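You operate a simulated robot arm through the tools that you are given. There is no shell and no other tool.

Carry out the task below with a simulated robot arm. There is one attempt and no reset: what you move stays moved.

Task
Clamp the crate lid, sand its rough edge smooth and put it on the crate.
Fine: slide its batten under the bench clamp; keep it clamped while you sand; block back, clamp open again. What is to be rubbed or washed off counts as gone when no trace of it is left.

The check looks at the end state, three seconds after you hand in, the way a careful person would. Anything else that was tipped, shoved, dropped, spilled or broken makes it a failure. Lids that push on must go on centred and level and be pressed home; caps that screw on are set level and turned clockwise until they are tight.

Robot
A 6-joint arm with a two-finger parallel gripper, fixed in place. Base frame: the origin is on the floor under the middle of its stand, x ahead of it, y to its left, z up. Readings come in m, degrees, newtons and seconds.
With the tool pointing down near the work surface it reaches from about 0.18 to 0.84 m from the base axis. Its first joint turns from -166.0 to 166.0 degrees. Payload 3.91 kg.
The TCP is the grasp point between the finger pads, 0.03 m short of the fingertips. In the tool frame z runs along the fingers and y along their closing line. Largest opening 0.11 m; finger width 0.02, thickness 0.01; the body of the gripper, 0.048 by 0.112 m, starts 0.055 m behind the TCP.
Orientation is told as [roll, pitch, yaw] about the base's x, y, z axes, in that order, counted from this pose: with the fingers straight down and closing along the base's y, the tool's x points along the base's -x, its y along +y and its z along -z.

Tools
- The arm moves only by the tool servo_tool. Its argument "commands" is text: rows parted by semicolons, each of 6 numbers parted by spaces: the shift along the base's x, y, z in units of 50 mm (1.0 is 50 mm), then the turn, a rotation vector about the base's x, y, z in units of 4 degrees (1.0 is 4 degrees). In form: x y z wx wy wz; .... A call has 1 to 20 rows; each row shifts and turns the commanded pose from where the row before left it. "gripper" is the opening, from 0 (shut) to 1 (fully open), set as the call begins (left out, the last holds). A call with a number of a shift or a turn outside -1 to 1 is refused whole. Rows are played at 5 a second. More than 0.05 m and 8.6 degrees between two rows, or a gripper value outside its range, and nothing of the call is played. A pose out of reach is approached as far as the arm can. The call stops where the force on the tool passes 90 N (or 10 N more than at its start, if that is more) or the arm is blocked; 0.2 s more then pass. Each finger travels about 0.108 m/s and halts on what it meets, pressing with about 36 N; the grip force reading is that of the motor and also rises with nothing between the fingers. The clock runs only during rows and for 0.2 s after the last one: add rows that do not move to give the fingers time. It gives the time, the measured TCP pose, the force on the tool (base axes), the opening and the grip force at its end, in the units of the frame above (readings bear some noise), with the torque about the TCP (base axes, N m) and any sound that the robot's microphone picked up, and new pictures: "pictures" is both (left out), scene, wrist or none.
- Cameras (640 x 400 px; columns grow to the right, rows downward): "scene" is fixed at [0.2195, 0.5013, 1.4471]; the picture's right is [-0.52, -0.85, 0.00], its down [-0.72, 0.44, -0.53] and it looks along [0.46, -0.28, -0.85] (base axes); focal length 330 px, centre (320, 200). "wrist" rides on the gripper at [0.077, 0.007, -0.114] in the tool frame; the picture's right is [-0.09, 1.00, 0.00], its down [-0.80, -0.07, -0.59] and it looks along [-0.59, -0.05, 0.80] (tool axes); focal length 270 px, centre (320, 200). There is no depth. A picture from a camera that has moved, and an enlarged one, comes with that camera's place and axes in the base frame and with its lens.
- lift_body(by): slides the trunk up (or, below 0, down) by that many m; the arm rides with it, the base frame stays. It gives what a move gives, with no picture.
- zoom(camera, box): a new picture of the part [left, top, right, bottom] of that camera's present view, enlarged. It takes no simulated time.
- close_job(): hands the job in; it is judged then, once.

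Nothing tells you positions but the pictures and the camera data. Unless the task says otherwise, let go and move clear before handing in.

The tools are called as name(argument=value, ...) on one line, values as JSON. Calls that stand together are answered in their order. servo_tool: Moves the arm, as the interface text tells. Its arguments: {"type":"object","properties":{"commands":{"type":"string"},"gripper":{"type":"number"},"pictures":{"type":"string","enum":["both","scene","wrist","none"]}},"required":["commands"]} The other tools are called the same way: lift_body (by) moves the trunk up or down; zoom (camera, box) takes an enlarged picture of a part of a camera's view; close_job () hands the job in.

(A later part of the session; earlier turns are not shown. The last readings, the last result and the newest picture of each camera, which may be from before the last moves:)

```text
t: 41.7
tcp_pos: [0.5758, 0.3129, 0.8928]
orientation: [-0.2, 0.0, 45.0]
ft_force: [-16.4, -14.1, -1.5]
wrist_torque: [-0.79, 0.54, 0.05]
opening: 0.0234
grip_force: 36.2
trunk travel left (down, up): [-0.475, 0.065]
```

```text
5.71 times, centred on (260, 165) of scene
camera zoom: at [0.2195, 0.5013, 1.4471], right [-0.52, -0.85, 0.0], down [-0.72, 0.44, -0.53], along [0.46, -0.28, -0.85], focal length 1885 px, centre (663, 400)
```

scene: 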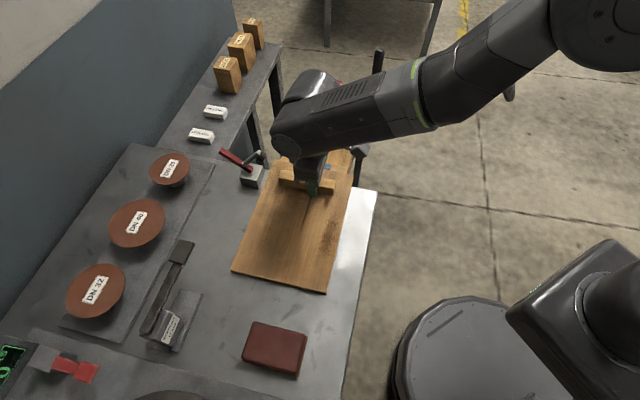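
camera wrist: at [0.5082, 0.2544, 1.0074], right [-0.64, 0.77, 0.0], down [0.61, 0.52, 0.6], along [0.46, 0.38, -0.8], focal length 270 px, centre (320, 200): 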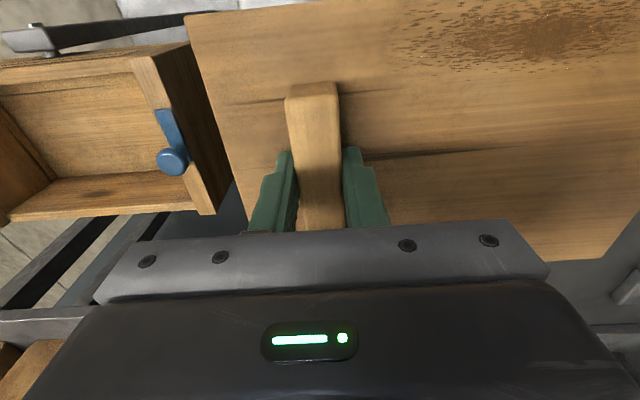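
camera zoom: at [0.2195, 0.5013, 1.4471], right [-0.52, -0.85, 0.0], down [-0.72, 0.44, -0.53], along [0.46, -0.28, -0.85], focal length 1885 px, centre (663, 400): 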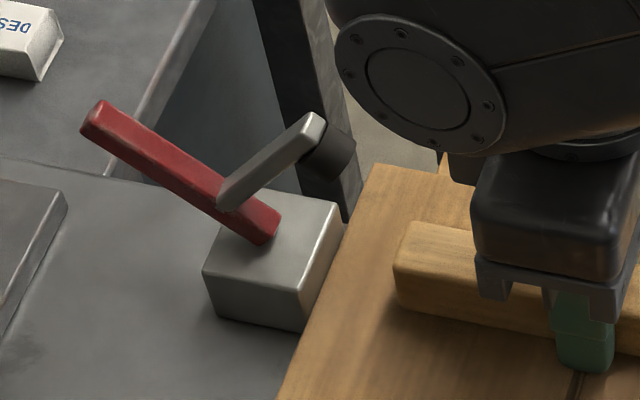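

The lid's edge has met the clamp body. I'll ease back a touch to relieve the force, then release and rise.

servo_tool(commands="-0.05 -0.05 0 0 0 0;0 0 0 0 0 0", pictures="none")

servo_tool(commands="0 0 0 0 0 0;0 0 0 0 0 0;0 0 0 0 0 0", gripper=0.42, pictures="none")

servo_tool(commands="0 0 0.3 0 0 0;0 0 0.6 0 0 0;0 0 0.8 0 0 0;0 0 0.8 0 0 0;0 0 0.5 0 0 0;0 0 0 0 0 0", pictures="both")

```text
t: 42.3
tcp_pos: [0.5755, 0.3114, 0.8934]
orientation: [-0.2, -0.3, 45.0]
ft_force: [-5.7, -6.2, -3.0]
wrist_torque: [-0.67, 0.37, -0.08]
opening: 0.0238
grip_force: 36.5
trunk travel left (down, up): [-0.475, 0.065]
```

```text
t: 43.1
tcp_pos: [0.5752, 0.3124, 0.8941]
orientation: [-0.1, -0.2, 44.9]
ft_force: [0.0, -0.8, -0.1]
wrist_torque: [0.02, 0.04, 0.03]
opening: 0.046
grip_force: 0.1
trunk travel left (down, up): [-0.475, 0.065]
```

```text
t: 44.5
tcp_pos: [0.5756, 0.312, 1.0421]
orientation: [-0.2, -0.1, 45.0]
ft_force: [-1.0, 0.3, 0.4]
wrist_torque: [0.0, 0.02, 0.01]
opening: 0.0463
grip_force: 0.1
trunk travel left (down, up): [-0.475, 0.065]
camera wrist: at [0.516, 0.2626, 1.1566], right [-0.64, 0.77, 0.0], down [0.61, 0.52, 0.6], along [0.46, 0.38, -0.8], focal length 270 px, centre (320, 200)
```

scene: 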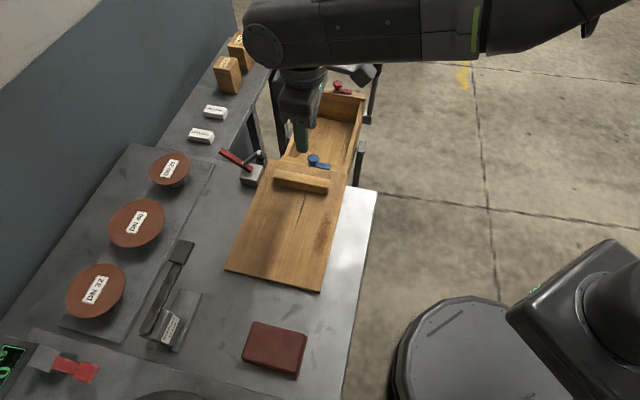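
wrist: 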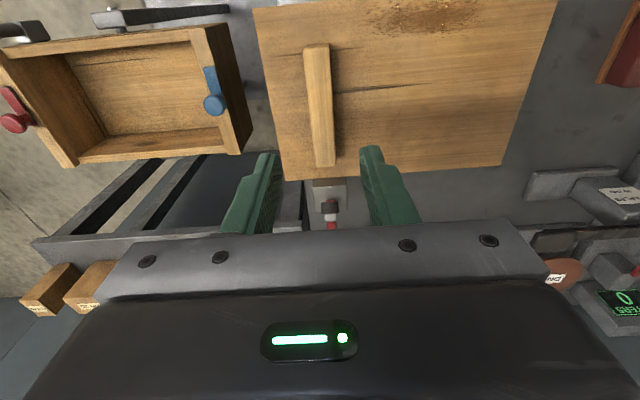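

The lid is in position under the raised clamp arm. I'll check how the clamp lines up with the batten.

zoom(camera="wrist", box=[270, 130, 390, 240])

zoom(camera="scene", box=[210, 130, 310, 200])

```text
3.64 times, centred on (330, 185) of wrist
camera zoom: at [0.516, 0.2626, 1.1566], right [-0.64, 0.77, 0.0], down [0.61, 0.52, 0.6], along [0.46, 0.38, -0.8], focal length 983 px, centre (284, 254)
```

zoom: 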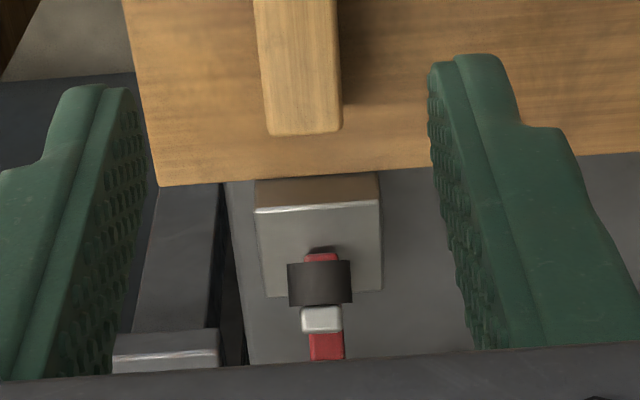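

```text
5.71 times, centred on (260, 165) of scene
camera zoom: at [0.2195, 0.5013, 1.4471], right [-0.52, -0.85, 0.0], down [-0.72, 0.44, -0.53], along [0.46, -0.28, -0.85], focal length 1885 px, centre (663, 400)
```

zoom: 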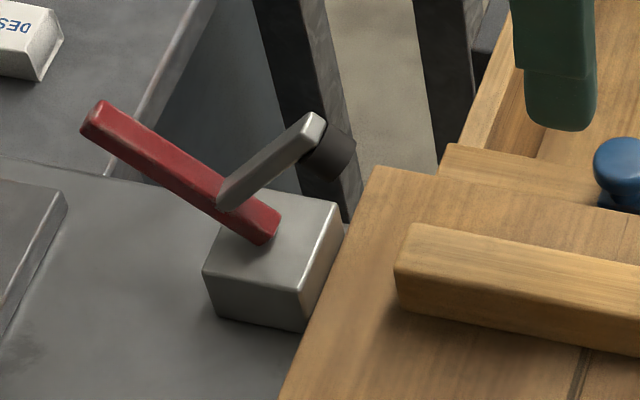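

The clamp and batten line up at u≈0.184–0.186, and the batten's end sits where the pad will land. I'll close the fingers, lean back 20° and move over the far side of the red handle.

servo_tool(commands="0.575 0.588 0 0.7071 -0.7071 0;0.575 0.588 0 0.7071 -0.7071 0;0.575 0.588 0 0.7071 -0.7071 0;0.575 0.588 0 0.7071 -0.7071 0;0.575 0.588 0 0.7071 -0.7071 0;0 0 0 0 0 0", gripper=0.0, pictures="both")

```text
t: 45.9
tcp_pos: [0.7194, 0.458, 1.0427]
orientation: [-0.2, -20.2, 44.9]
ft_force: [-0.3, -0.1, -0.7]
wrist_torque: [-0.01, -0.02, 0.03]
opening: 0.0001
grip_force: 36.1
trunk travel left (down, up): [-0.475, 0.065]
camera wrist: at [0.6356, 0.3851, 1.1229], right [-0.65, 0.76, 0.03], down [0.43, 0.34, 0.84], along [0.63, 0.55, -0.55], focal length 270 px, centre (320, 200)
```

scene: 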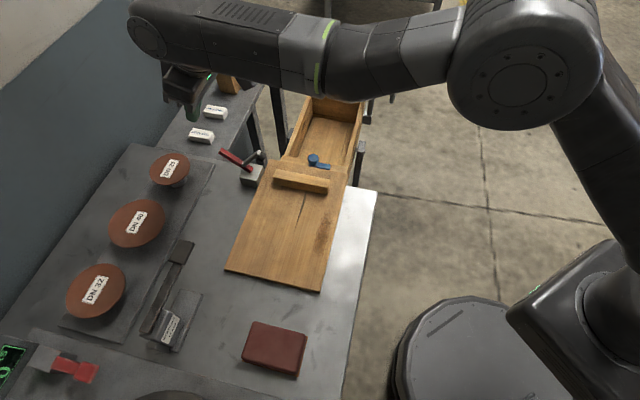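
wrist: 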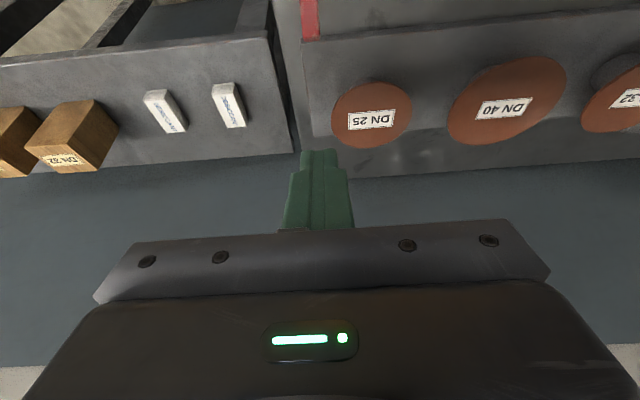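

The fingers are just past the handle tip in line with it. I'll descend behind the handle.

servo_tool(commands="0.05 0.05 -0.5 0 0 0;0.03 0.03 -0.6 0 0 0;0 0 -0.6 0 0 0;0 0 -0.45 0 0 0;0 0 0 0 0 0", pictures="both")

zoom(camera="scene", box=[190, 110, 310, 200])

zoom(camera="wrist", box=[240, 0, 400, 240])

```text
t: 47.1
tcp_pos: [0.7238, 0.4631, 0.9366]
orientation: [-0.1, -20.2, 45.0]
ft_force: [-0.8, 0.4, 0.0]
wrist_torque: [-0.02, -0.01, -0.02]
opening: 0.0001
grip_force: 36.3
trunk travel left (down, up): [-0.475, 0.065]
camera wrist: at [0.6401, 0.3896, 1.0165], right [-0.65, 0.76, 0.03], down [0.43, 0.34, 0.83], along [0.63, 0.55, -0.55], focal length 270 px, centre (320, 200)
```

scene: 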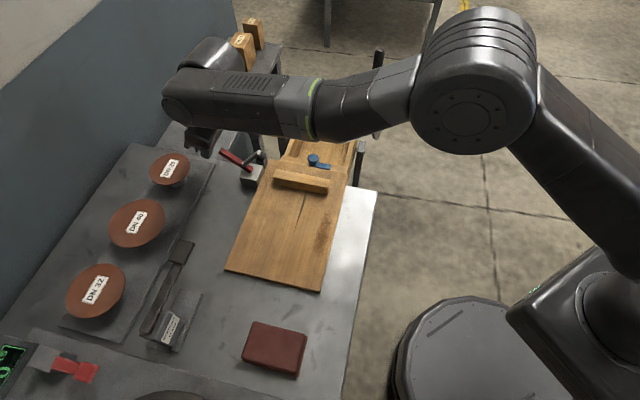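
wrist: 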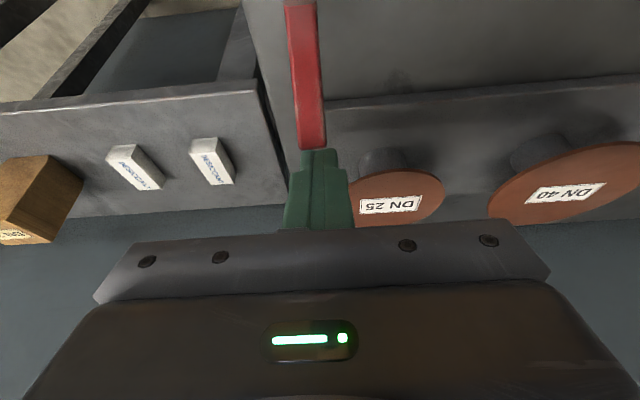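

```text
4.44 times, centred on (250, 155) of scene
camera zoom: at [0.2195, 0.5013, 1.4471], right [-0.52, -0.85, 0.0], down [-0.72, 0.44, -0.53], along [0.46, -0.28, -0.85], focal length 1466 px, centre (631, 400)
```

zoom: 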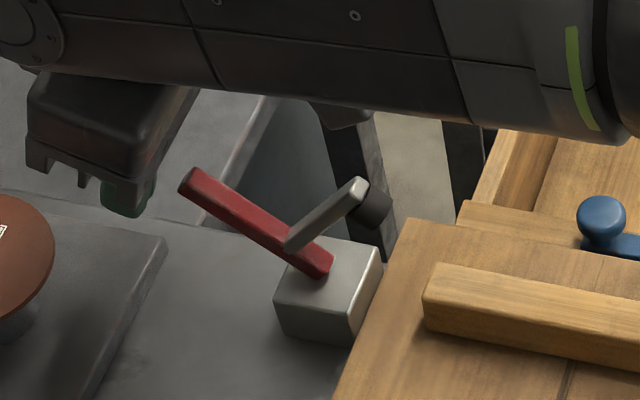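

```text
1.67 times, centred on (320, 120) of wrist
camera zoom: at [0.6401, 0.3896, 1.0165], right [-0.65, 0.76, 0.03], down [0.43, 0.34, 0.83], along [0.63, 0.55, -0.55], focal length 450 px, centre (320, 333)
```

zoom: 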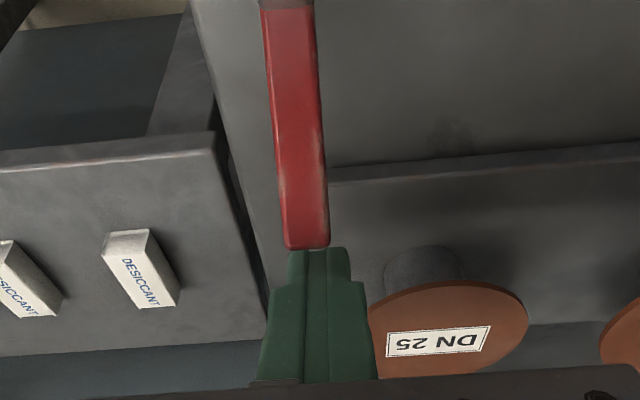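

The fingers are just behind the handle's end. I'll push it toward the lid in steps.

servo_tool(commands="-0.05 -0.09 0 0 0 0;-0.05 -0.09 0 0 0 0;-0.0707 -0.0707 0 0 0 0;-0.0707 -0.0707 0 0 0 0;-0.0707 -0.0707 0 0 0 0;0 0 0 0 0 0", pictures="wrist")

zoom(camera="scene", box=[190, 110, 310, 200])

```text
t: 48.5
tcp_pos: [0.7116, 0.4475, 0.9428]
orientation: [-0.5, -21.1, 45.0]
ft_force: [30.3, 26.7, 34.9]
wrist_torque: [0.02, 0.1, -0.05]
opening: 0.0
grip_force: 35.9
trunk travel left (down, up): [-0.475, 0.065]
camera wrist: at [0.6264, 0.3727, 1.0215], right [-0.65, 0.76, 0.03], down [0.42, 0.33, 0.84], along [0.64, 0.56, -0.54], focal length 270 px, centre (320, 200)
```

wrist: 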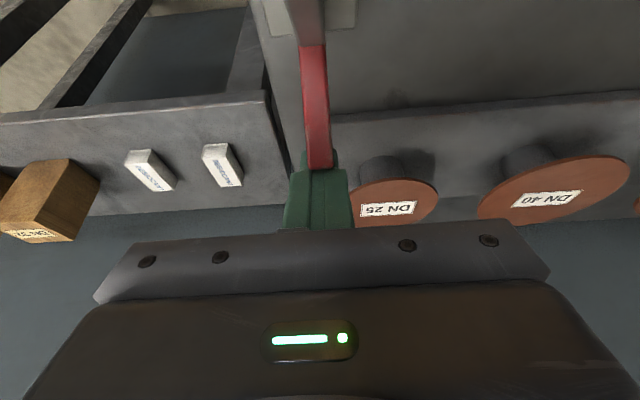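

```text
4.44 times, centred on (250, 155) of scene
camera zoom: at [0.2195, 0.5013, 1.4471], right [-0.52, -0.85, 0.0], down [-0.72, 0.44, -0.53], along [0.46, -0.28, -0.85], focal length 1466 px, centre (631, 400)
```

zoom: 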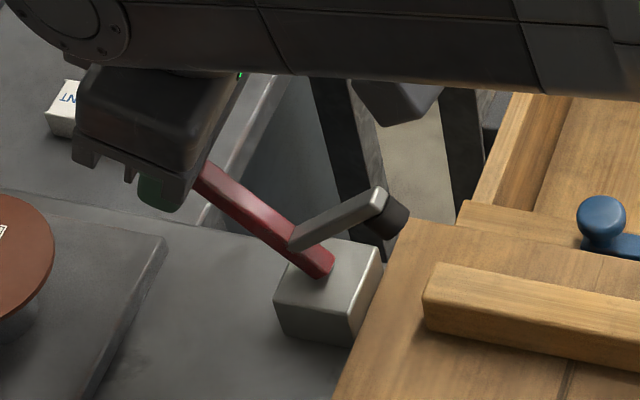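

The handle moves but that end-on push is inefficient (about 50 N for a few degrees). I'll back off and instead press down on the clamp's arm from above, which has much better leverage.

servo_tool(commands="0.15 0.15 0 0 0 0;0.2 0.2 0 0 0 0;0 0 0.5 0 0 0;0 0 0.7 0 0 0;0 0 0.8 0 0 0;0 0 0 0 0 0", pictures="none")

zoom(camera="scene", box=[190, 110, 310, 200])

```text
t: 49.9
tcp_pos: [0.7249, 0.4609, 1.0348]
orientation: [-0.2, -20.1, 45.0]
ft_force: [0.1, 0.1, -0.9]
wrist_torque: [-0.04, 0.01, 0.02]
opening: 0.0
grip_force: 35.9
trunk travel left (down, up): [-0.475, 0.065]
```

```text
4.44 times, centred on (250, 155) of scene
camera zoom: at [0.2195, 0.5013, 1.4471], right [-0.52, -0.85, 0.0], down [-0.72, 0.44, -0.53], along [0.46, -0.28, -0.85], focal length 1466 px, centre (631, 400)
```

zoom: 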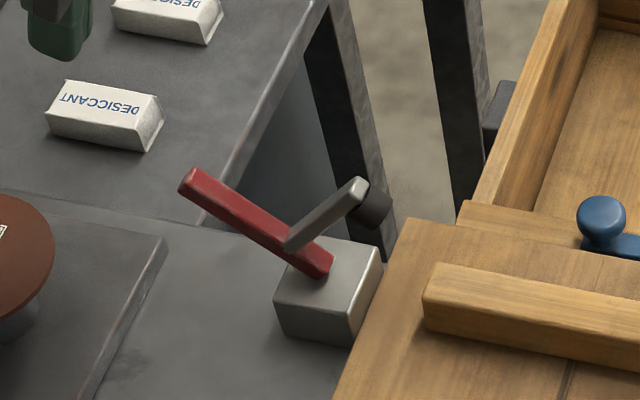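

It springs back, so the clamp is bistable and must be pushed past its centre. I'll stand the tool upright and place the fingertips in the V between the handle and the raised arm.

servo_tool(commands="-0.205 -0.193 0 -0.7071 0.7071 0;-0.205 -0.193 0 -0.7071 0.7071 0;-0.205 -0.193 0 -0.7071 0.7071 0;-0.205 -0.193 0 -0.7071 0.7071 0;-0.205 -0.193 0 -0.7071 0.7071 0;0 0 -0.5 0 0 0;0 0 -0.2 0 0 0;0 0 0 0 0 0", pictures="both")

zoom(camera="scene", box=[190, 110, 310, 200])

zoom(camera="wrist", box=[240, 60, 400, 240])

```text
t: 51.7
tcp_pos: [0.6746, 0.4115, 1.0011]
orientation: [-0.2, -0.2, 44.9]
ft_force: [-0.3, -0.4, 0.2]
wrist_torque: [-0.05, 0.0, -0.02]
opening: 0.0
grip_force: 36.2
trunk travel left (down, up): [-0.475, 0.065]
camera wrist: at [0.6152, 0.363, 1.1147], right [-0.64, 0.77, 0.0], down [0.61, 0.52, 0.6], along [0.46, 0.38, -0.8], focal length 270 px, centre (320, 200)
```

scene: 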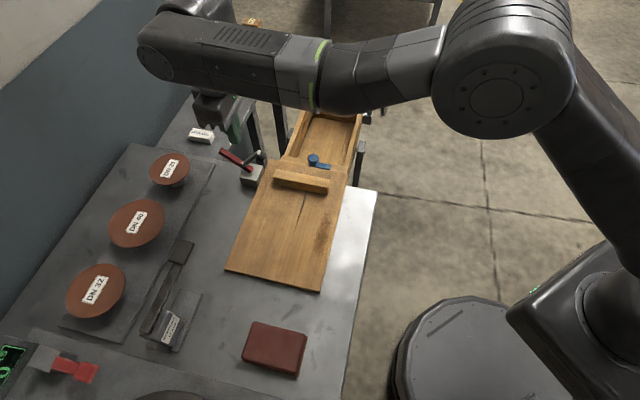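
wrist: 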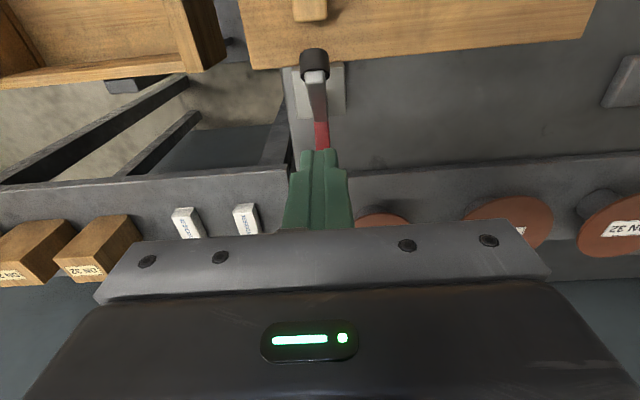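

```text
4.44 times, centred on (250, 155) of scene
camera zoom: at [0.2195, 0.5013, 1.4471], right [-0.52, -0.85, 0.0], down [-0.72, 0.44, -0.53], along [0.46, -0.28, -0.85], focal length 1466 px, centre (631, 400)
```

zoom: 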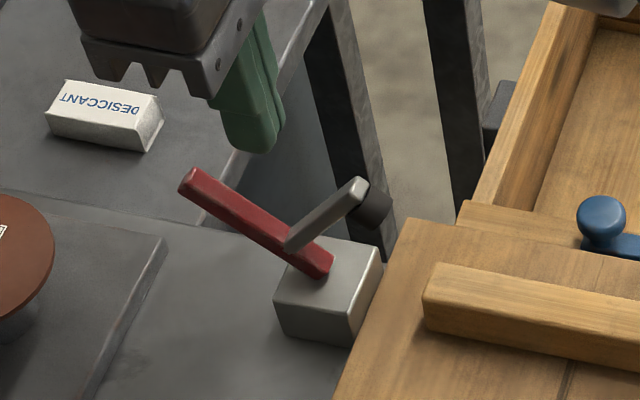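

```text
2.22 times, centred on (320, 150) of wrist
camera zoom: at [0.6152, 0.363, 1.1147], right [-0.64, 0.77, 0.0], down [0.61, 0.52, 0.6], along [0.46, 0.38, -0.8], focal length 601 px, centre (320, 311)
```

zoom: 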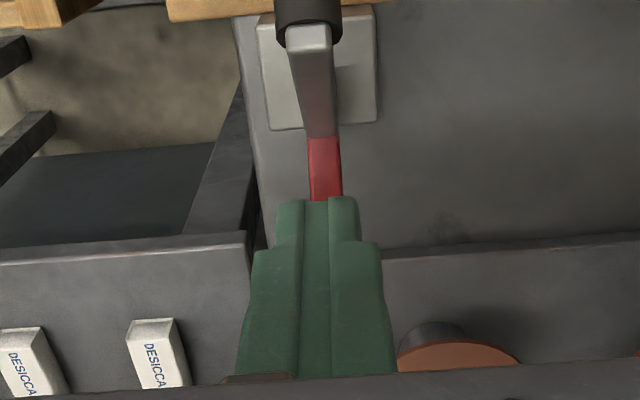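

Aligned (u≈0.186). I'll lower the tips into the V and push diagonally down on the arm.

servo_tool(commands="0 0 -0.35 0 0 0;0 0 -0.35 0 0 0;-0.099 -0.099 -0.0775 0 0 0;-0.099 -0.099 -0.0775 0 0 0;-0.099 -0.099 -0.0775 0 0 0;0 0 0 0 0 0", pictures="none")

zoom(camera="scene", box=[190, 110, 310, 200])

```text
t: 53.1
tcp_pos: [0.6579, 0.3967, 0.9535]
orientation: [-0.2, -0.1, 44.9]
ft_force: [-0.4, -0.6, -0.2]
wrist_torque: [0.0, -0.02, 0.04]
opening: 0.0001
grip_force: 36.0
trunk travel left (down, up): [-0.475, 0.065]
```

```text
4.44 times, centred on (250, 155) of scene
camera zoom: at [0.2195, 0.5013, 1.4471], right [-0.52, -0.85, 0.0], down [-0.72, 0.44, -0.53], along [0.46, -0.28, -0.85], focal length 1466 px, centre (631, 400)
```

zoom: 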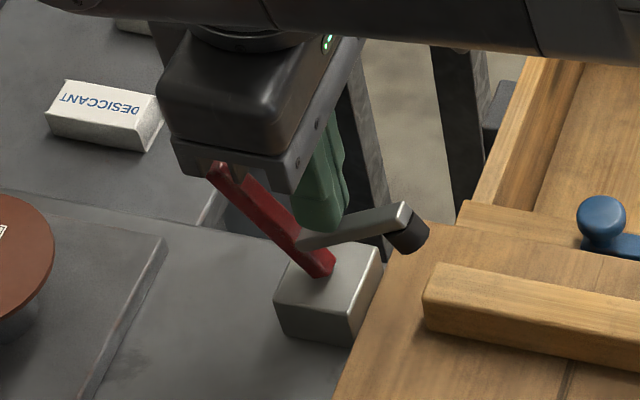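

The arm has swung well down with no load on the tool now. I'll let it settle for a moment and look.

servo_tool(commands="0 0 0 0 0 0;0 0 0 0 0 0", pictures="none")

zoom(camera="scene", box=[190, 110, 310, 200])

```text
t: 53.7
tcp_pos: [0.6587, 0.3978, 0.955]
orientation: [-0.2, -0.2, 45.0]
ft_force: [-0.5, -0.2, 0.6]
wrist_torque: [0.02, 0.03, 0.01]
opening: 0.0
grip_force: 35.9
trunk travel left (down, up): [-0.475, 0.065]
```

```text
4.44 times, centred on (250, 155) of scene
camera zoom: at [0.2195, 0.5013, 1.4471], right [-0.52, -0.85, 0.0], down [-0.72, 0.44, -0.53], along [0.46, -0.28, -0.85], focal length 1466 px, centre (631, 400)
```

zoom: 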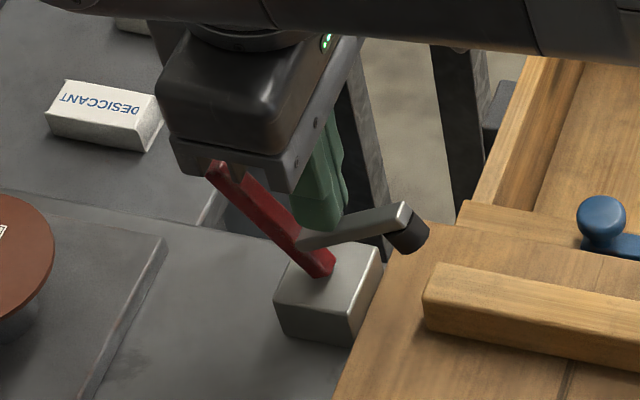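

servo_tool(commands="-0.099 -0.099 -0.0775 0 0 0;-0.099 -0.099 -0.0775 0 0 0;-0.099 -0.099 -0.0775 0 0 0;0 0 0 0 0 0", pictures="none")

zoom(camera="scene", box=[190, 110, 310, 200])

```text
t: 54.7
tcp_pos: [0.6434, 0.3815, 0.9417]
orientation: [-0.3, -0.2, 45.0]
ft_force: [0.2, 0.2, -0.1]
wrist_torque: [-0.03, -0.02, -0.02]
opening: 0.0
grip_force: 36.2
trunk travel left (down, up): [-0.475, 0.065]
```

```text
4.44 times, centred on (250, 155) of scene
camera zoom: at [0.2195, 0.5013, 1.4471], right [-0.52, -0.85, 0.0], down [-0.72, 0.44, -0.53], along [0.46, -0.28, -0.85], focal length 1466 px, centre (631, 400)
```

zoom: 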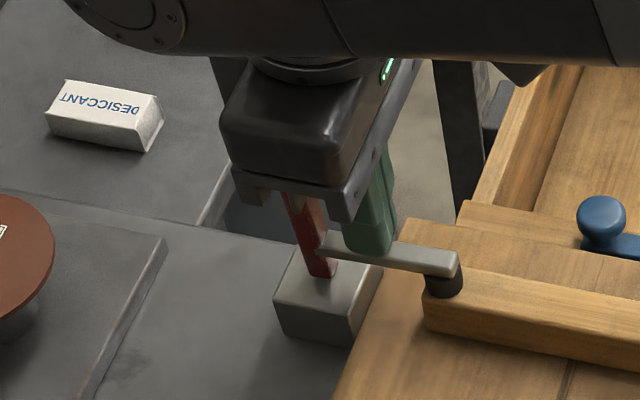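

The arm is now nearly horizontal with its pad on the batten. I'll press it down gently to make sure it's home.

servo_tool(commands="-0.05 -0.05 -0.06 0 0 0;0 0 0 0 0 0", pictures="none")

servo_tool(commands="0 0 -0.05 0 0 0;0 0 0 0 0 0", pictures="none")

servo_tool(commands="0 0 -0.05 0 0 0;0 0 0 0 0 0", pictures="none")

zoom(camera="scene", box=[190, 110, 310, 200])

```text
t: 55.3
tcp_pos: [0.641, 0.3789, 0.9395]
orientation: [-0.2, -0.3, 45.0]
ft_force: [0.5, 0.9, 3.5]
wrist_torque: [0.05, 0.03, 0.01]
opening: 0.0
grip_force: 36.3
trunk travel left (down, up): [-0.475, 0.065]
```

```text
t: 55.9
tcp_pos: [0.6405, 0.3787, 0.9392]
orientation: [-0.4, -0.4, 45.0]
ft_force: [2.9, 1.5, 19.2]
wrist_torque: [-0.09, 0.08, 0.04]
opening: 0.0
grip_force: 35.6
trunk travel left (down, up): [-0.475, 0.065]
```

```text
t: 56.5
tcp_pos: [0.6409, 0.38, 0.9394]
orientation: [-0.2, -0.7, 45.0]
ft_force: [6.6, 4.0, 38.7]
wrist_torque: [-0.18, 0.07, -0.06]
opening: 0.0
grip_force: 36.1
trunk travel left (down, up): [-0.475, 0.065]
```

```text
4.44 times, centred on (250, 155) of scene
camera zoom: at [0.2195, 0.5013, 1.4471], right [-0.52, -0.85, 0.0], down [-0.72, 0.44, -0.53], along [0.46, -0.28, -0.85], focal length 1466 px, centre (631, 400)
```

zoom: 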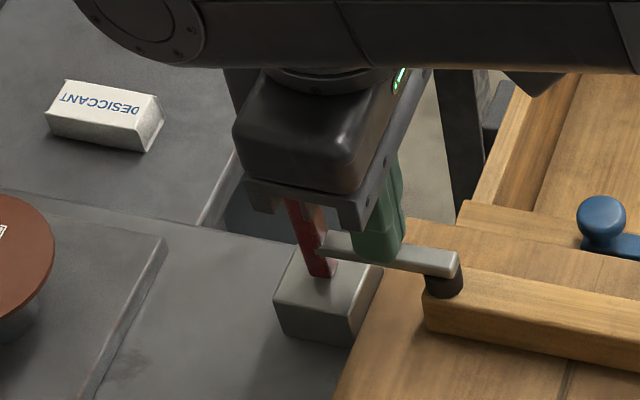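

The arm is hard against the batten (39 N with no further travel). I'll lift away and see if the clamp stays closed.

servo_tool(commands="0 0 0.2 0 0 0;0 0 0.6 0 0 0;0 0 0.8 0 0 0;0 0 0.6 0 0 0;0 0 0 0 0 0", pictures="both")

zoom(camera="scene", box=[190, 110, 310, 200])

```text
t: 57.7
tcp_pos: [0.6418, 0.3794, 1.045]
orientation: [-0.2, -0.2, 45.0]
ft_force: [0.1, -0.7, -0.3]
wrist_torque: [-0.03, -0.01, -0.03]
opening: 0.0
grip_force: 36.4
trunk travel left (down, up): [-0.475, 0.065]
camera wrist: at [0.5823, 0.3307, 1.1585], right [-0.64, 0.77, 0.0], down [0.61, 0.52, 0.6], along [0.46, 0.38, -0.8], focal length 270 px, centre (320, 200)
```

scene: 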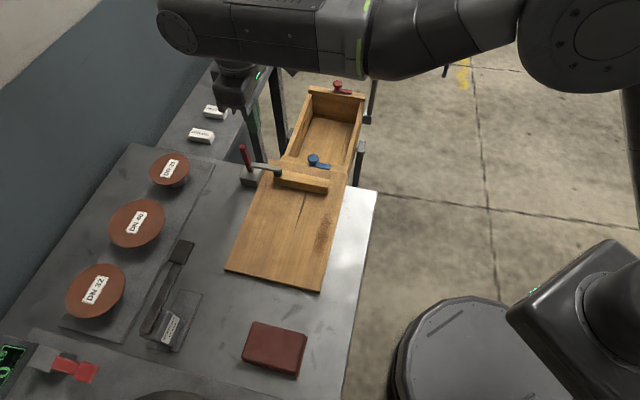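
wrist: 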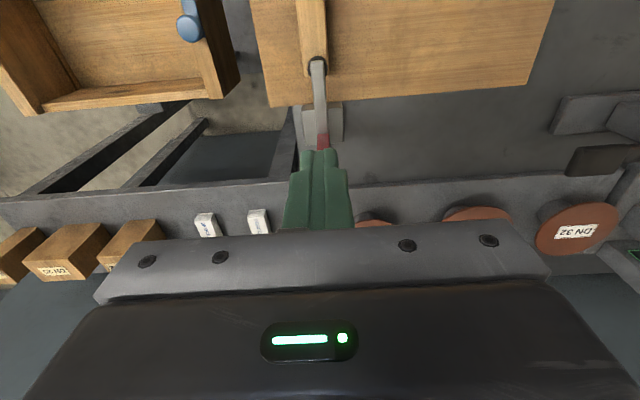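

```text
4.44 times, centred on (250, 155) of scene
camera zoom: at [0.2195, 0.5013, 1.4471], right [-0.52, -0.85, 0.0], down [-0.72, 0.44, -0.53], along [0.46, -0.28, -0.85], focal length 1466 px, centre (631, 400)
```

zoom: 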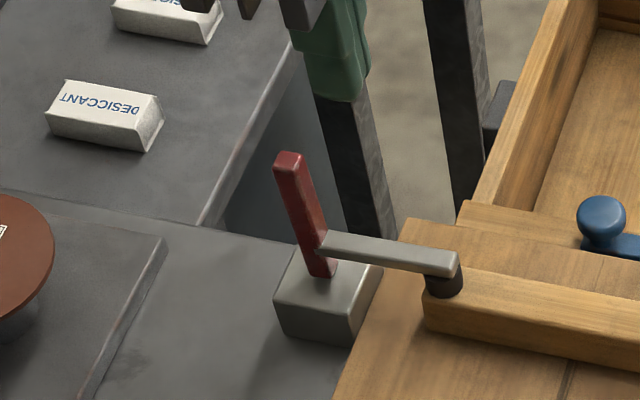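

The clamp stays closed with its pad on the batten. Next I'll open the gripper and go above the sanding block.

servo_tool(commands="-0.7875 0.35 0 0 0 0;-0.7875 0.35 0 0 0 0;-0.7875 0.35 0 0 0 0;-0.7875 0.35 0 0 0 0;-0.7875 0.35 0 0 0 0;-0.7875 0.35 0 0 0 0;-0.7875 0.35 0 0 0 0;-0.7875 0.35 0 0 0 0;0 0 -0.8 0 0 0;0 0 0 0 0 0", gripper=0.85, pictures="both")

zoom(camera="wrist", box=[180, 20, 460, 240])

```text
t: 59.9
tcp_pos: [0.3265, 0.5215, 1.0046]
orientation: [-0.3, -0.3, 45.0]
ft_force: [1.0, 0.0, 0.3]
wrist_torque: [-0.02, 0.04, 0.01]
opening: 0.0934
grip_force: 0.0
trunk travel left (down, up): [-0.475, 0.065]
camera wrist: at [0.2677, 0.4714, 1.1186], right [-0.64, 0.77, 0.0], down [0.61, 0.52, 0.6], along [0.46, 0.38, -0.8], focal length 270 px, centre (320, 200)
```

scene: 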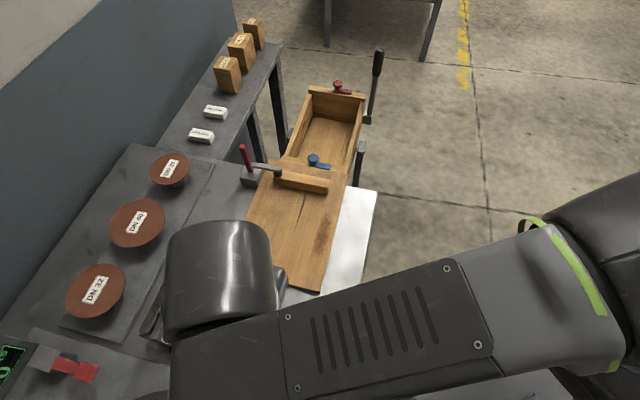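
wrist: 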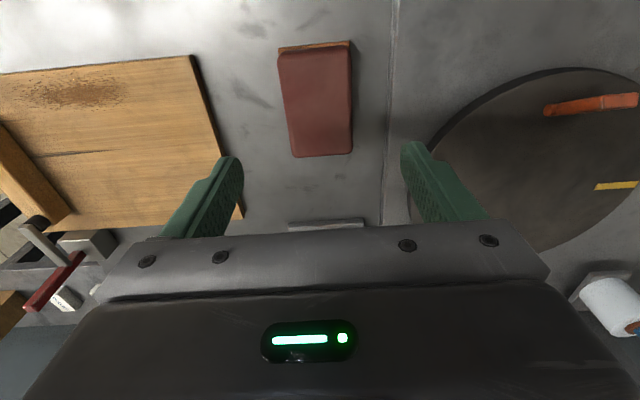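

```text
1.82 times, centred on (320, 130) of wrist
camera zoom: at [0.2677, 0.4714, 1.1186], right [-0.64, 0.77, 0.0], down [0.61, 0.52, 0.6], along [0.46, 0.38, -0.8], focal length 491 px, centre (320, 327)
```

zoom: 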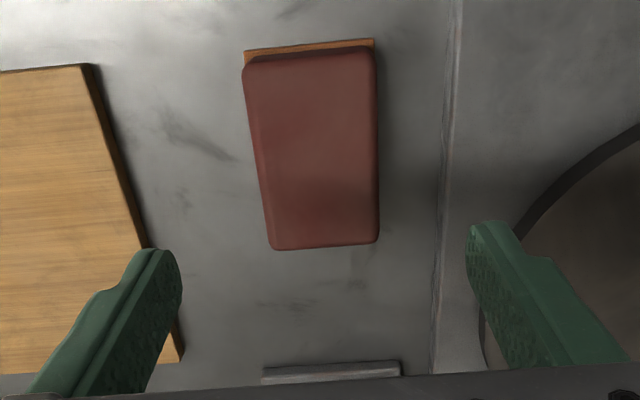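

The sanding block sits at u≈-0.137, v≈0.5965, about 57 × 89 mm. I'll centre on it and descend with the opening slightly reduced.

servo_tool(commands="-0.026 -0.062 -0.6 0 0 0;0 0 -0.6 0 0 0;0 0 -0.5 0 0 0;0 0 0 0 0 0", gripper=0.74, pictures="wrist")

zoom(camera="wrist", box=[180, 20, 460, 240])

```text
t: 60.9
tcp_pos: [0.3254, 0.5172, 0.9184]
orientation: [-0.2, -0.3, 45.1]
ft_force: [0.2, 0.0, -0.5]
wrist_torque: [-0.02, -0.02, 0.03]
opening: 0.0813
grip_force: 0.0
trunk travel left (down, up): [-0.475, 0.065]
camera wrist: at [0.2662, 0.4682, 1.0327], right [-0.64, 0.77, 0.0], down [0.61, 0.52, 0.6], along [0.46, 0.38, -0.8], focal length 270 px, centre (320, 200)
```

wrist: 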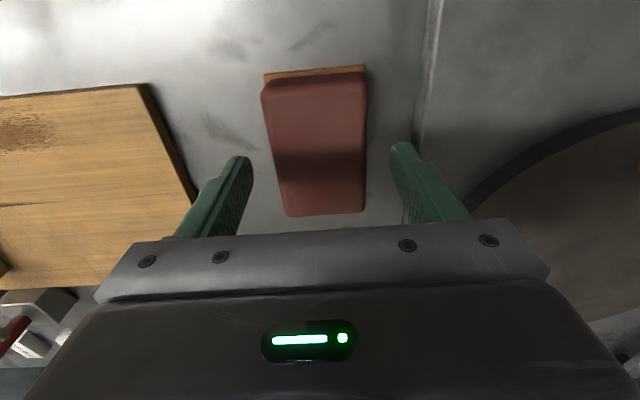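

```text
1.82 times, centred on (320, 130) of wrist
camera zoom: at [0.2662, 0.4682, 1.0327], right [-0.64, 0.77, 0.0], down [0.61, 0.52, 0.6], along [0.46, 0.38, -0.8], focal length 491 px, centre (320, 327)
```

zoom: 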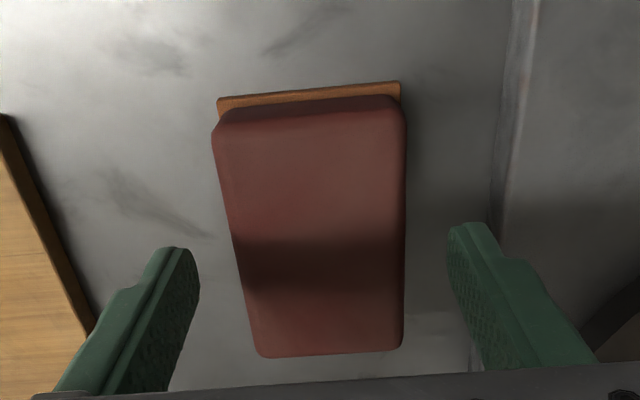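

Centred nicely. I'll lower alongside the block and grip it.

servo_tool(commands="0 0 -0.3 0 0 0;0 0 -0.3 0 0 0;0 0 0 0 0 0", pictures="none")

servo_tool(commands="0 0 0 0 0 0;0 0 0 0 0 0;0 0 0 0 0 0;0 0 0 0 0 0", gripper=0.0, pictures="wrist")

```text
t: 61.7
tcp_pos: [0.3257, 0.5159, 0.8882]
orientation: [-0.2, -0.2, 45.1]
ft_force: [-0.2, -0.6, -0.5]
wrist_torque: [-0.02, 0.0, 0.0]
opening: 0.0814
grip_force: 0.1
trunk travel left (down, up): [-0.475, 0.065]
```

```text
t: 62.7
tcp_pos: [0.3246, 0.5167, 0.8896]
orientation: [-0.3, -0.2, 45.0]
ft_force: [0.5, -0.1, -0.2]
wrist_torque: [-0.03, 0.0, -0.04]
opening: 0.0594
grip_force: 36.5
trunk travel left (down, up): [-0.475, 0.065]
camera wrist: at [0.2662, 0.4673, 1.003], right [-0.64, 0.77, 0.0], down [0.61, 0.52, 0.6], along [0.46, 0.38, -0.8], focal length 270 px, centre (320, 200)
```

wrist: 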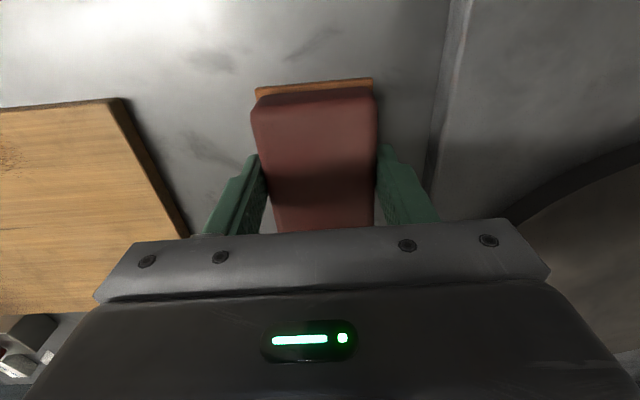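

The block is gripped. I'll lift it and carry it above the rough patch.

servo_tool(commands="0 0 0.4 0 0 0;0 0 0.6 0 0 0;0 0 0.6 0 0 0;0.6 -0.7 0 0 0 0;0.6 -0.7 0 0 0 0;0.6 -0.7 0 0 0 0;0 0 0 0 0 0", pictures="both")

zoom(camera="wrist", box=[100, 0, 460, 240])

```text
t: 64.3
tcp_pos: [0.4163, 0.4118, 0.9691]
orientation: [-0.3, -0.2, 45.1]
ft_force: [-0.1, 0.6, -0.4]
wrist_torque: [0.04, 0.03, 0.04]
opening: 0.0002
grip_force: 36.1
trunk travel left (down, up): [-0.475, 0.065]
camera wrist: at [0.3567, 0.3624, 1.083], right [-0.64, 0.77, 0.0], down [0.61, 0.52, 0.6], along [0.46, 0.38, -0.8], focal length 270 px, centre (320, 200)
```

scene: 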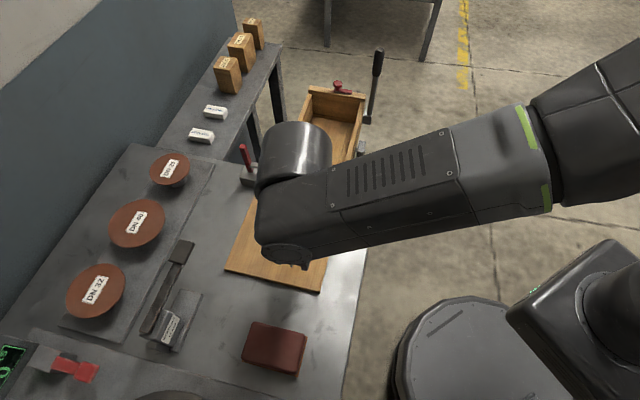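
wrist: 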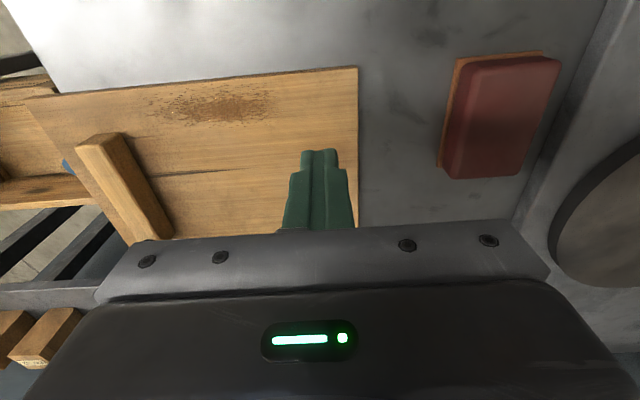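

```text
1.67 times, centred on (280, 120) of wrist
camera zoom: at [0.3567, 0.3624, 1.083], right [-0.64, 0.77, 0.0], down [0.61, 0.52, 0.6], along [0.46, 0.38, -0.8], focal length 450 px, centre (387, 333)
```

zoom: 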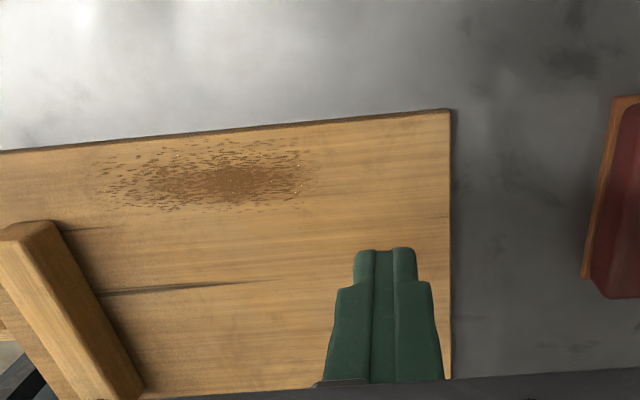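

The block slipped out during the lift and is back on the bench near its place. I'll look at how it lies and at its side profile before re-gripping.

zoom(camera="scene", box=[220, 300, 340, 390])

zoom(camera="wrist", box=[400, 20, 600, 200])

```text
4.44 times, centred on (280, 345) of scene
camera zoom: at [0.2195, 0.5013, 1.4471], right [-0.52, -0.85, 0.0], down [-0.72, 0.44, -0.53], along [0.46, -0.28, -0.85], focal length 1466 px, centre (498, -444)
```

zoom: 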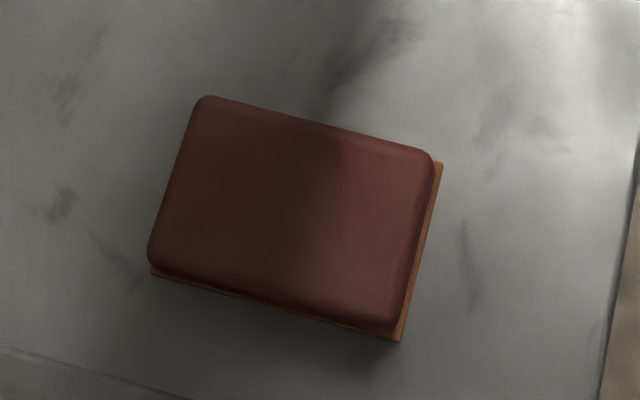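

```text
2.22 times, centred on (500, 110) of wrist
camera zoom: at [0.3567, 0.3624, 1.083], right [-0.64, 0.77, 0.0], down [0.61, 0.52, 0.6], along [0.46, 0.38, -0.8], focal length 601 px, centre (-80, 400)
```

zoom: 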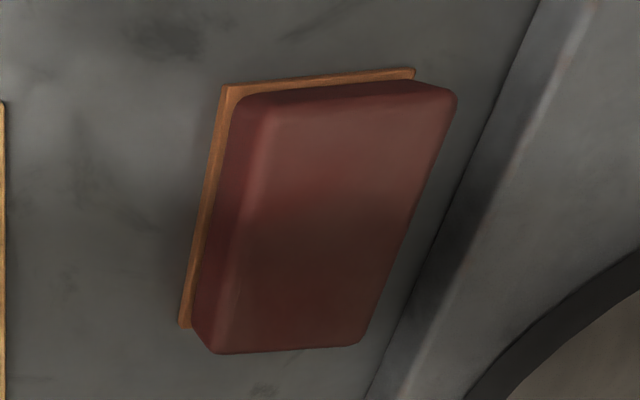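

The block lies where it was. It looks thinner than I assumed (about 20 mm), so the first grip only caught its rounded upper edge; I'll return and grip lower.

servo_tool(commands="-0.6 0.7 0 0 0 0;-0.6 0.7 0 0 0 0;-0.6 0.71 0 0 0 0;0 0 -0.5 0 0 0;0 0 -0.5 0 0 0;0 0 0 0 0 0", gripper=0.74, pictures="wrist")

zoom(camera="wrist", box=[180, 20, 460, 240])

```text
t: 65.7
tcp_pos: [0.3253, 0.5175, 0.9186]
orientation: [-0.1, -0.2, 45.1]
ft_force: [0.6, -0.1, -0.6]
wrist_torque: [0.02, -0.02, 0.0]
opening: 0.0813
grip_force: 0.0
trunk travel left (down, up): [-0.475, 0.065]
camera wrist: at [0.266, 0.469, 1.0329], right [-0.64, 0.77, 0.0], down [0.61, 0.52, 0.6], along [0.46, 0.38, -0.8], focal length 270 px, centre (320, 200)
```

wrist: 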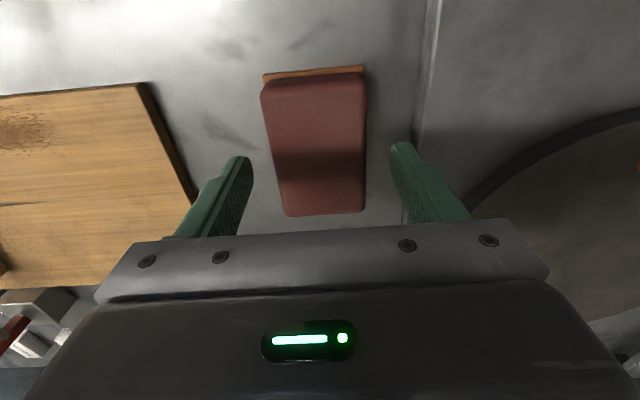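

```text
1.82 times, centred on (320, 130) of wrist
camera zoom: at [0.266, 0.469, 1.0329], right [-0.64, 0.77, 0.0], down [0.61, 0.52, 0.6], along [0.46, 0.38, -0.8], focal length 491 px, centre (320, 327)
```

zoom: 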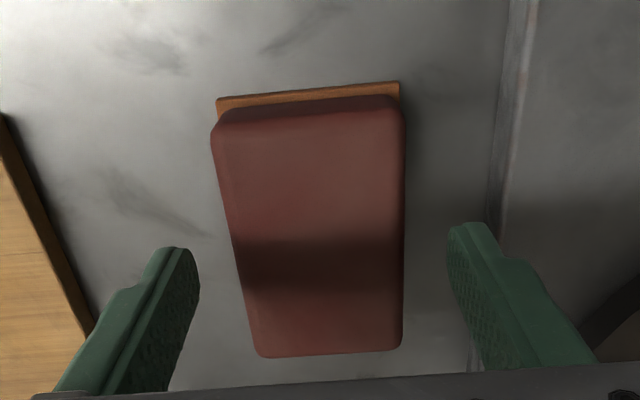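

The block hasn't shifted. I'll descend further this time, feeling for the bench with the fingertips.

servo_tool(commands="0 0 -0.35 0 0 0;0 0 -0.33 0 0 0;0 0 0 0 0 0", pictures="none")

servo_tool(commands="0 0 -0.03 0 0 0;0 0 0 0 0 0", pictures="none")

servo_tool(commands="0 0 -0.03 0 0 0;0 0 0 0 0 0", pictures="none")

servo_tool(commands="0 0 -0.03 0 0 0;0 0 0 0 0 0", pictures="none")

```text
t: 66.5
tcp_pos: [0.3253, 0.5167, 0.8849]
orientation: [-0.2, -0.2, 45.0]
ft_force: [-0.3, -1.3, -0.2]
wrist_torque: [-0.01, -0.04, 0.0]
opening: 0.0816
grip_force: 0.1
trunk travel left (down, up): [-0.475, 0.065]
```

```text
t: 67.1
tcp_pos: [0.3243, 0.5172, 0.8837]
orientation: [-0.2, -0.2, 45.1]
ft_force: [0.1, -0.2, 0.1]
wrist_torque: [0.0, 0.0, 0.0]
opening: 0.0814
grip_force: 0.0
trunk travel left (down, up): [-0.475, 0.065]
```

```text
t: 67.7
tcp_pos: [0.3248, 0.5165, 0.882]
orientation: [-0.1, -0.2, 45.0]
ft_force: [0.9, 0.3, 0.6]
wrist_torque: [0.0, 0.0, -0.02]
opening: 0.0814
grip_force: 0.0
trunk travel left (down, up): [-0.475, 0.065]
```

```text
t: 68.3
tcp_pos: [0.3254, 0.5173, 0.8806]
orientation: [-0.2, -0.2, 45.0]
ft_force: [0.5, -1.1, 0.7]
wrist_torque: [0.0, 0.0, 0.01]
opening: 0.0814
grip_force: 0.1
trunk travel left (down, up): [-0.475, 0.065]
```

The tips are at about bench level; I'll rise a hair and grip.

servo_tool(commands="0 0 0.035 0 0 0;0 0 0 0 0 0", pictures="none")

servo_tool(commands="0 0 0 0 0 0;0 0 0 0 0 0;0 0 0 0 0 0;0 0 0 0 0 0", gripper=0.0, pictures="none")

servo_tool(commands="0 0 0.1 0 0 0;0 0 0.1 0 0 0;0 0 0.1 0 0 0;0 0 0 0 0 0", pictures="wrist")

```text
t: 68.9
tcp_pos: [0.324, 0.5179, 0.8832]
orientation: [-0.2, -0.2, 45.0]
ft_force: [0.7, 0.0, 0.6]
wrist_torque: [0.02, 0.0, 0.01]
opening: 0.0816
grip_force: 0.1
trunk travel left (down, up): [-0.475, 0.065]
```

```text
t: 69.9
tcp_pos: [0.3241, 0.518, 0.8827]
orientation: [-0.2, -0.1, 44.9]
ft_force: [0.2, 0.6, 1.8]
wrist_torque: [-0.09, -0.05, -0.01]
opening: 0.0614
grip_force: 36.2
trunk travel left (down, up): [-0.475, 0.065]
```

```text
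t: 70.9
tcp_pos: [0.3241, 0.5166, 0.8971]
orientation: [-0.2, -0.2, 45.0]
ft_force: [-0.8, -0.1, -1.2]
wrist_torque: [0.01, -0.02, -0.04]
opening: 0.0612
grip_force: 36.0
trunk travel left (down, up): [-0.475, 0.065]
camera wrist: at [0.2659, 0.4681, 1.012], right [-0.64, 0.77, 0.0], down [0.61, 0.52, 0.6], along [0.46, 0.38, -0.8], focal length 270 px, centre (320, 200)
```

wrist: 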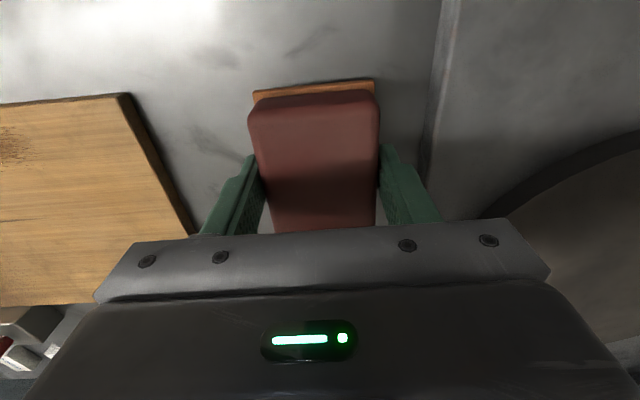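

It's holding this time, now gripped by the wider base plate. I'll lift more, slowly.

servo_tool(commands="0 0 0.2 0 0 0;0 0 0.25 0 0 0;0 0 0.25 0 0 0;0 0 0.25 0 0 0;0 0 0 0 0 0", pictures="wrist")

zoom(camera="wrist", box=[180, 20, 460, 240])

```text
t: 72.1
tcp_pos: [0.3252, 0.5164, 0.9461]
orientation: [-0.1, -0.1, 45.1]
ft_force: [0.0, 1.0, -1.3]
wrist_torque: [0.01, 0.01, 0.0]
opening: 0.0613
grip_force: 35.9
trunk travel left (down, up): [-0.475, 0.065]
camera wrist: at [0.266, 0.4681, 1.0596], right [-0.64, 0.77, 0.0], down [0.61, 0.52, 0.6], along [0.46, 0.38, -0.8], focal length 270 px, centre (320, 200)
```

wrist: 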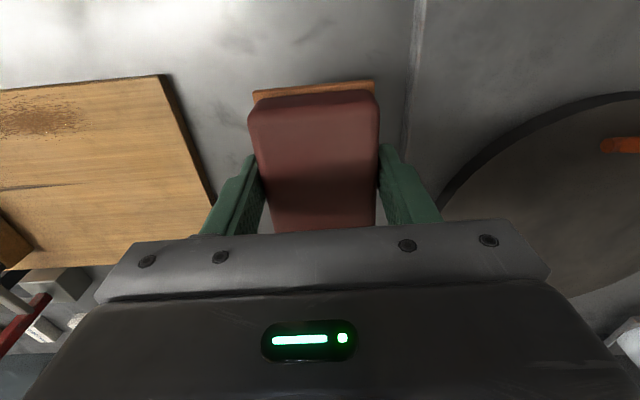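

```text
1.82 times, centred on (320, 130) of wrist
camera zoom: at [0.266, 0.4681, 1.0596], right [-0.64, 0.77, 0.0], down [0.61, 0.52, 0.6], along [0.46, 0.38, -0.8], focal length 491 px, centre (320, 327)
```

zoom: 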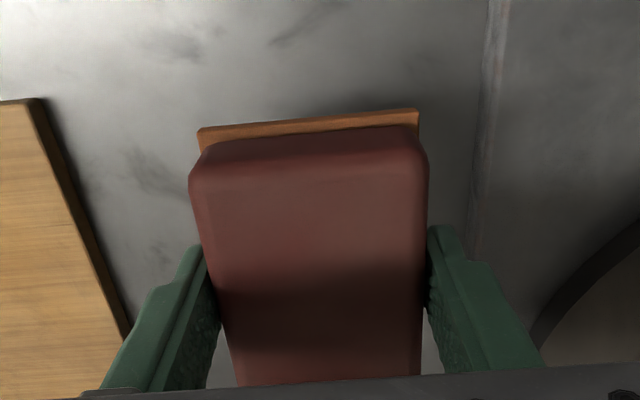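

The block is held firmly. I'll carry it above the near end of the rough patch (u≈0.065, v≈0.583).

servo_tool(commands="0.532 -0.6 0 0 0 0;0.532 -0.6 0 0 0 0;0.532 -0.6 0 0 0 0;0.532 -0.6 0 0 0 0;0.532 -0.6 0 0 0 0;0 0 0 0 0 0", pictures="wrist")

servo_tool(commands="0 0 -0.4 0 0 0;0 0 -0.4 0 0 0;0 0 0 0 0 0", pictures="wrist")

```text
t: 73.5
tcp_pos: [0.4577, 0.3662, 0.9453]
orientation: [-0.1, -0.2, 45.0]
ft_force: [-0.9, 0.1, -1.2]
wrist_torque: [-0.02, 0.03, -0.02]
opening: 0.061
grip_force: 36.1
trunk travel left (down, up): [-0.475, 0.065]
camera wrist: at [0.3983, 0.3178, 1.0598], right [-0.64, 0.77, 0.0], down [0.61, 0.52, 0.6], along [0.46, 0.38, -0.8], focal length 270 px, centre (320, 200)
```

wrist: 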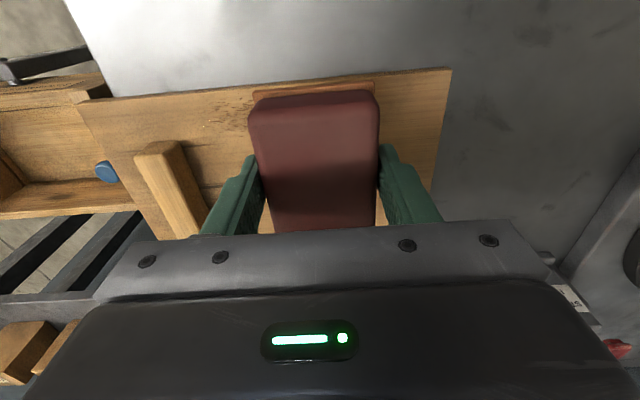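

```text
t: 74.3
tcp_pos: [0.4585, 0.3665, 0.9046]
orientation: [-0.2, -0.2, 45.0]
ft_force: [-0.2, 0.2, -2.0]
wrist_torque: [0.01, 0.03, 0.01]
opening: 0.0611
grip_force: 36.4
trunk travel left (down, up): [-0.475, 0.065]
camera wrist: at [0.3987, 0.3183, 1.0187], right [-0.64, 0.77, 0.0], down [0.61, 0.52, 0.6], along [0.46, 0.38, -0.8], focal length 270 px, centre (320, 200)
```

wrist: 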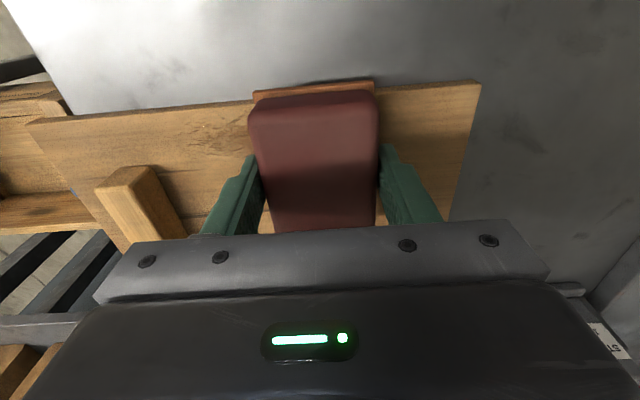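

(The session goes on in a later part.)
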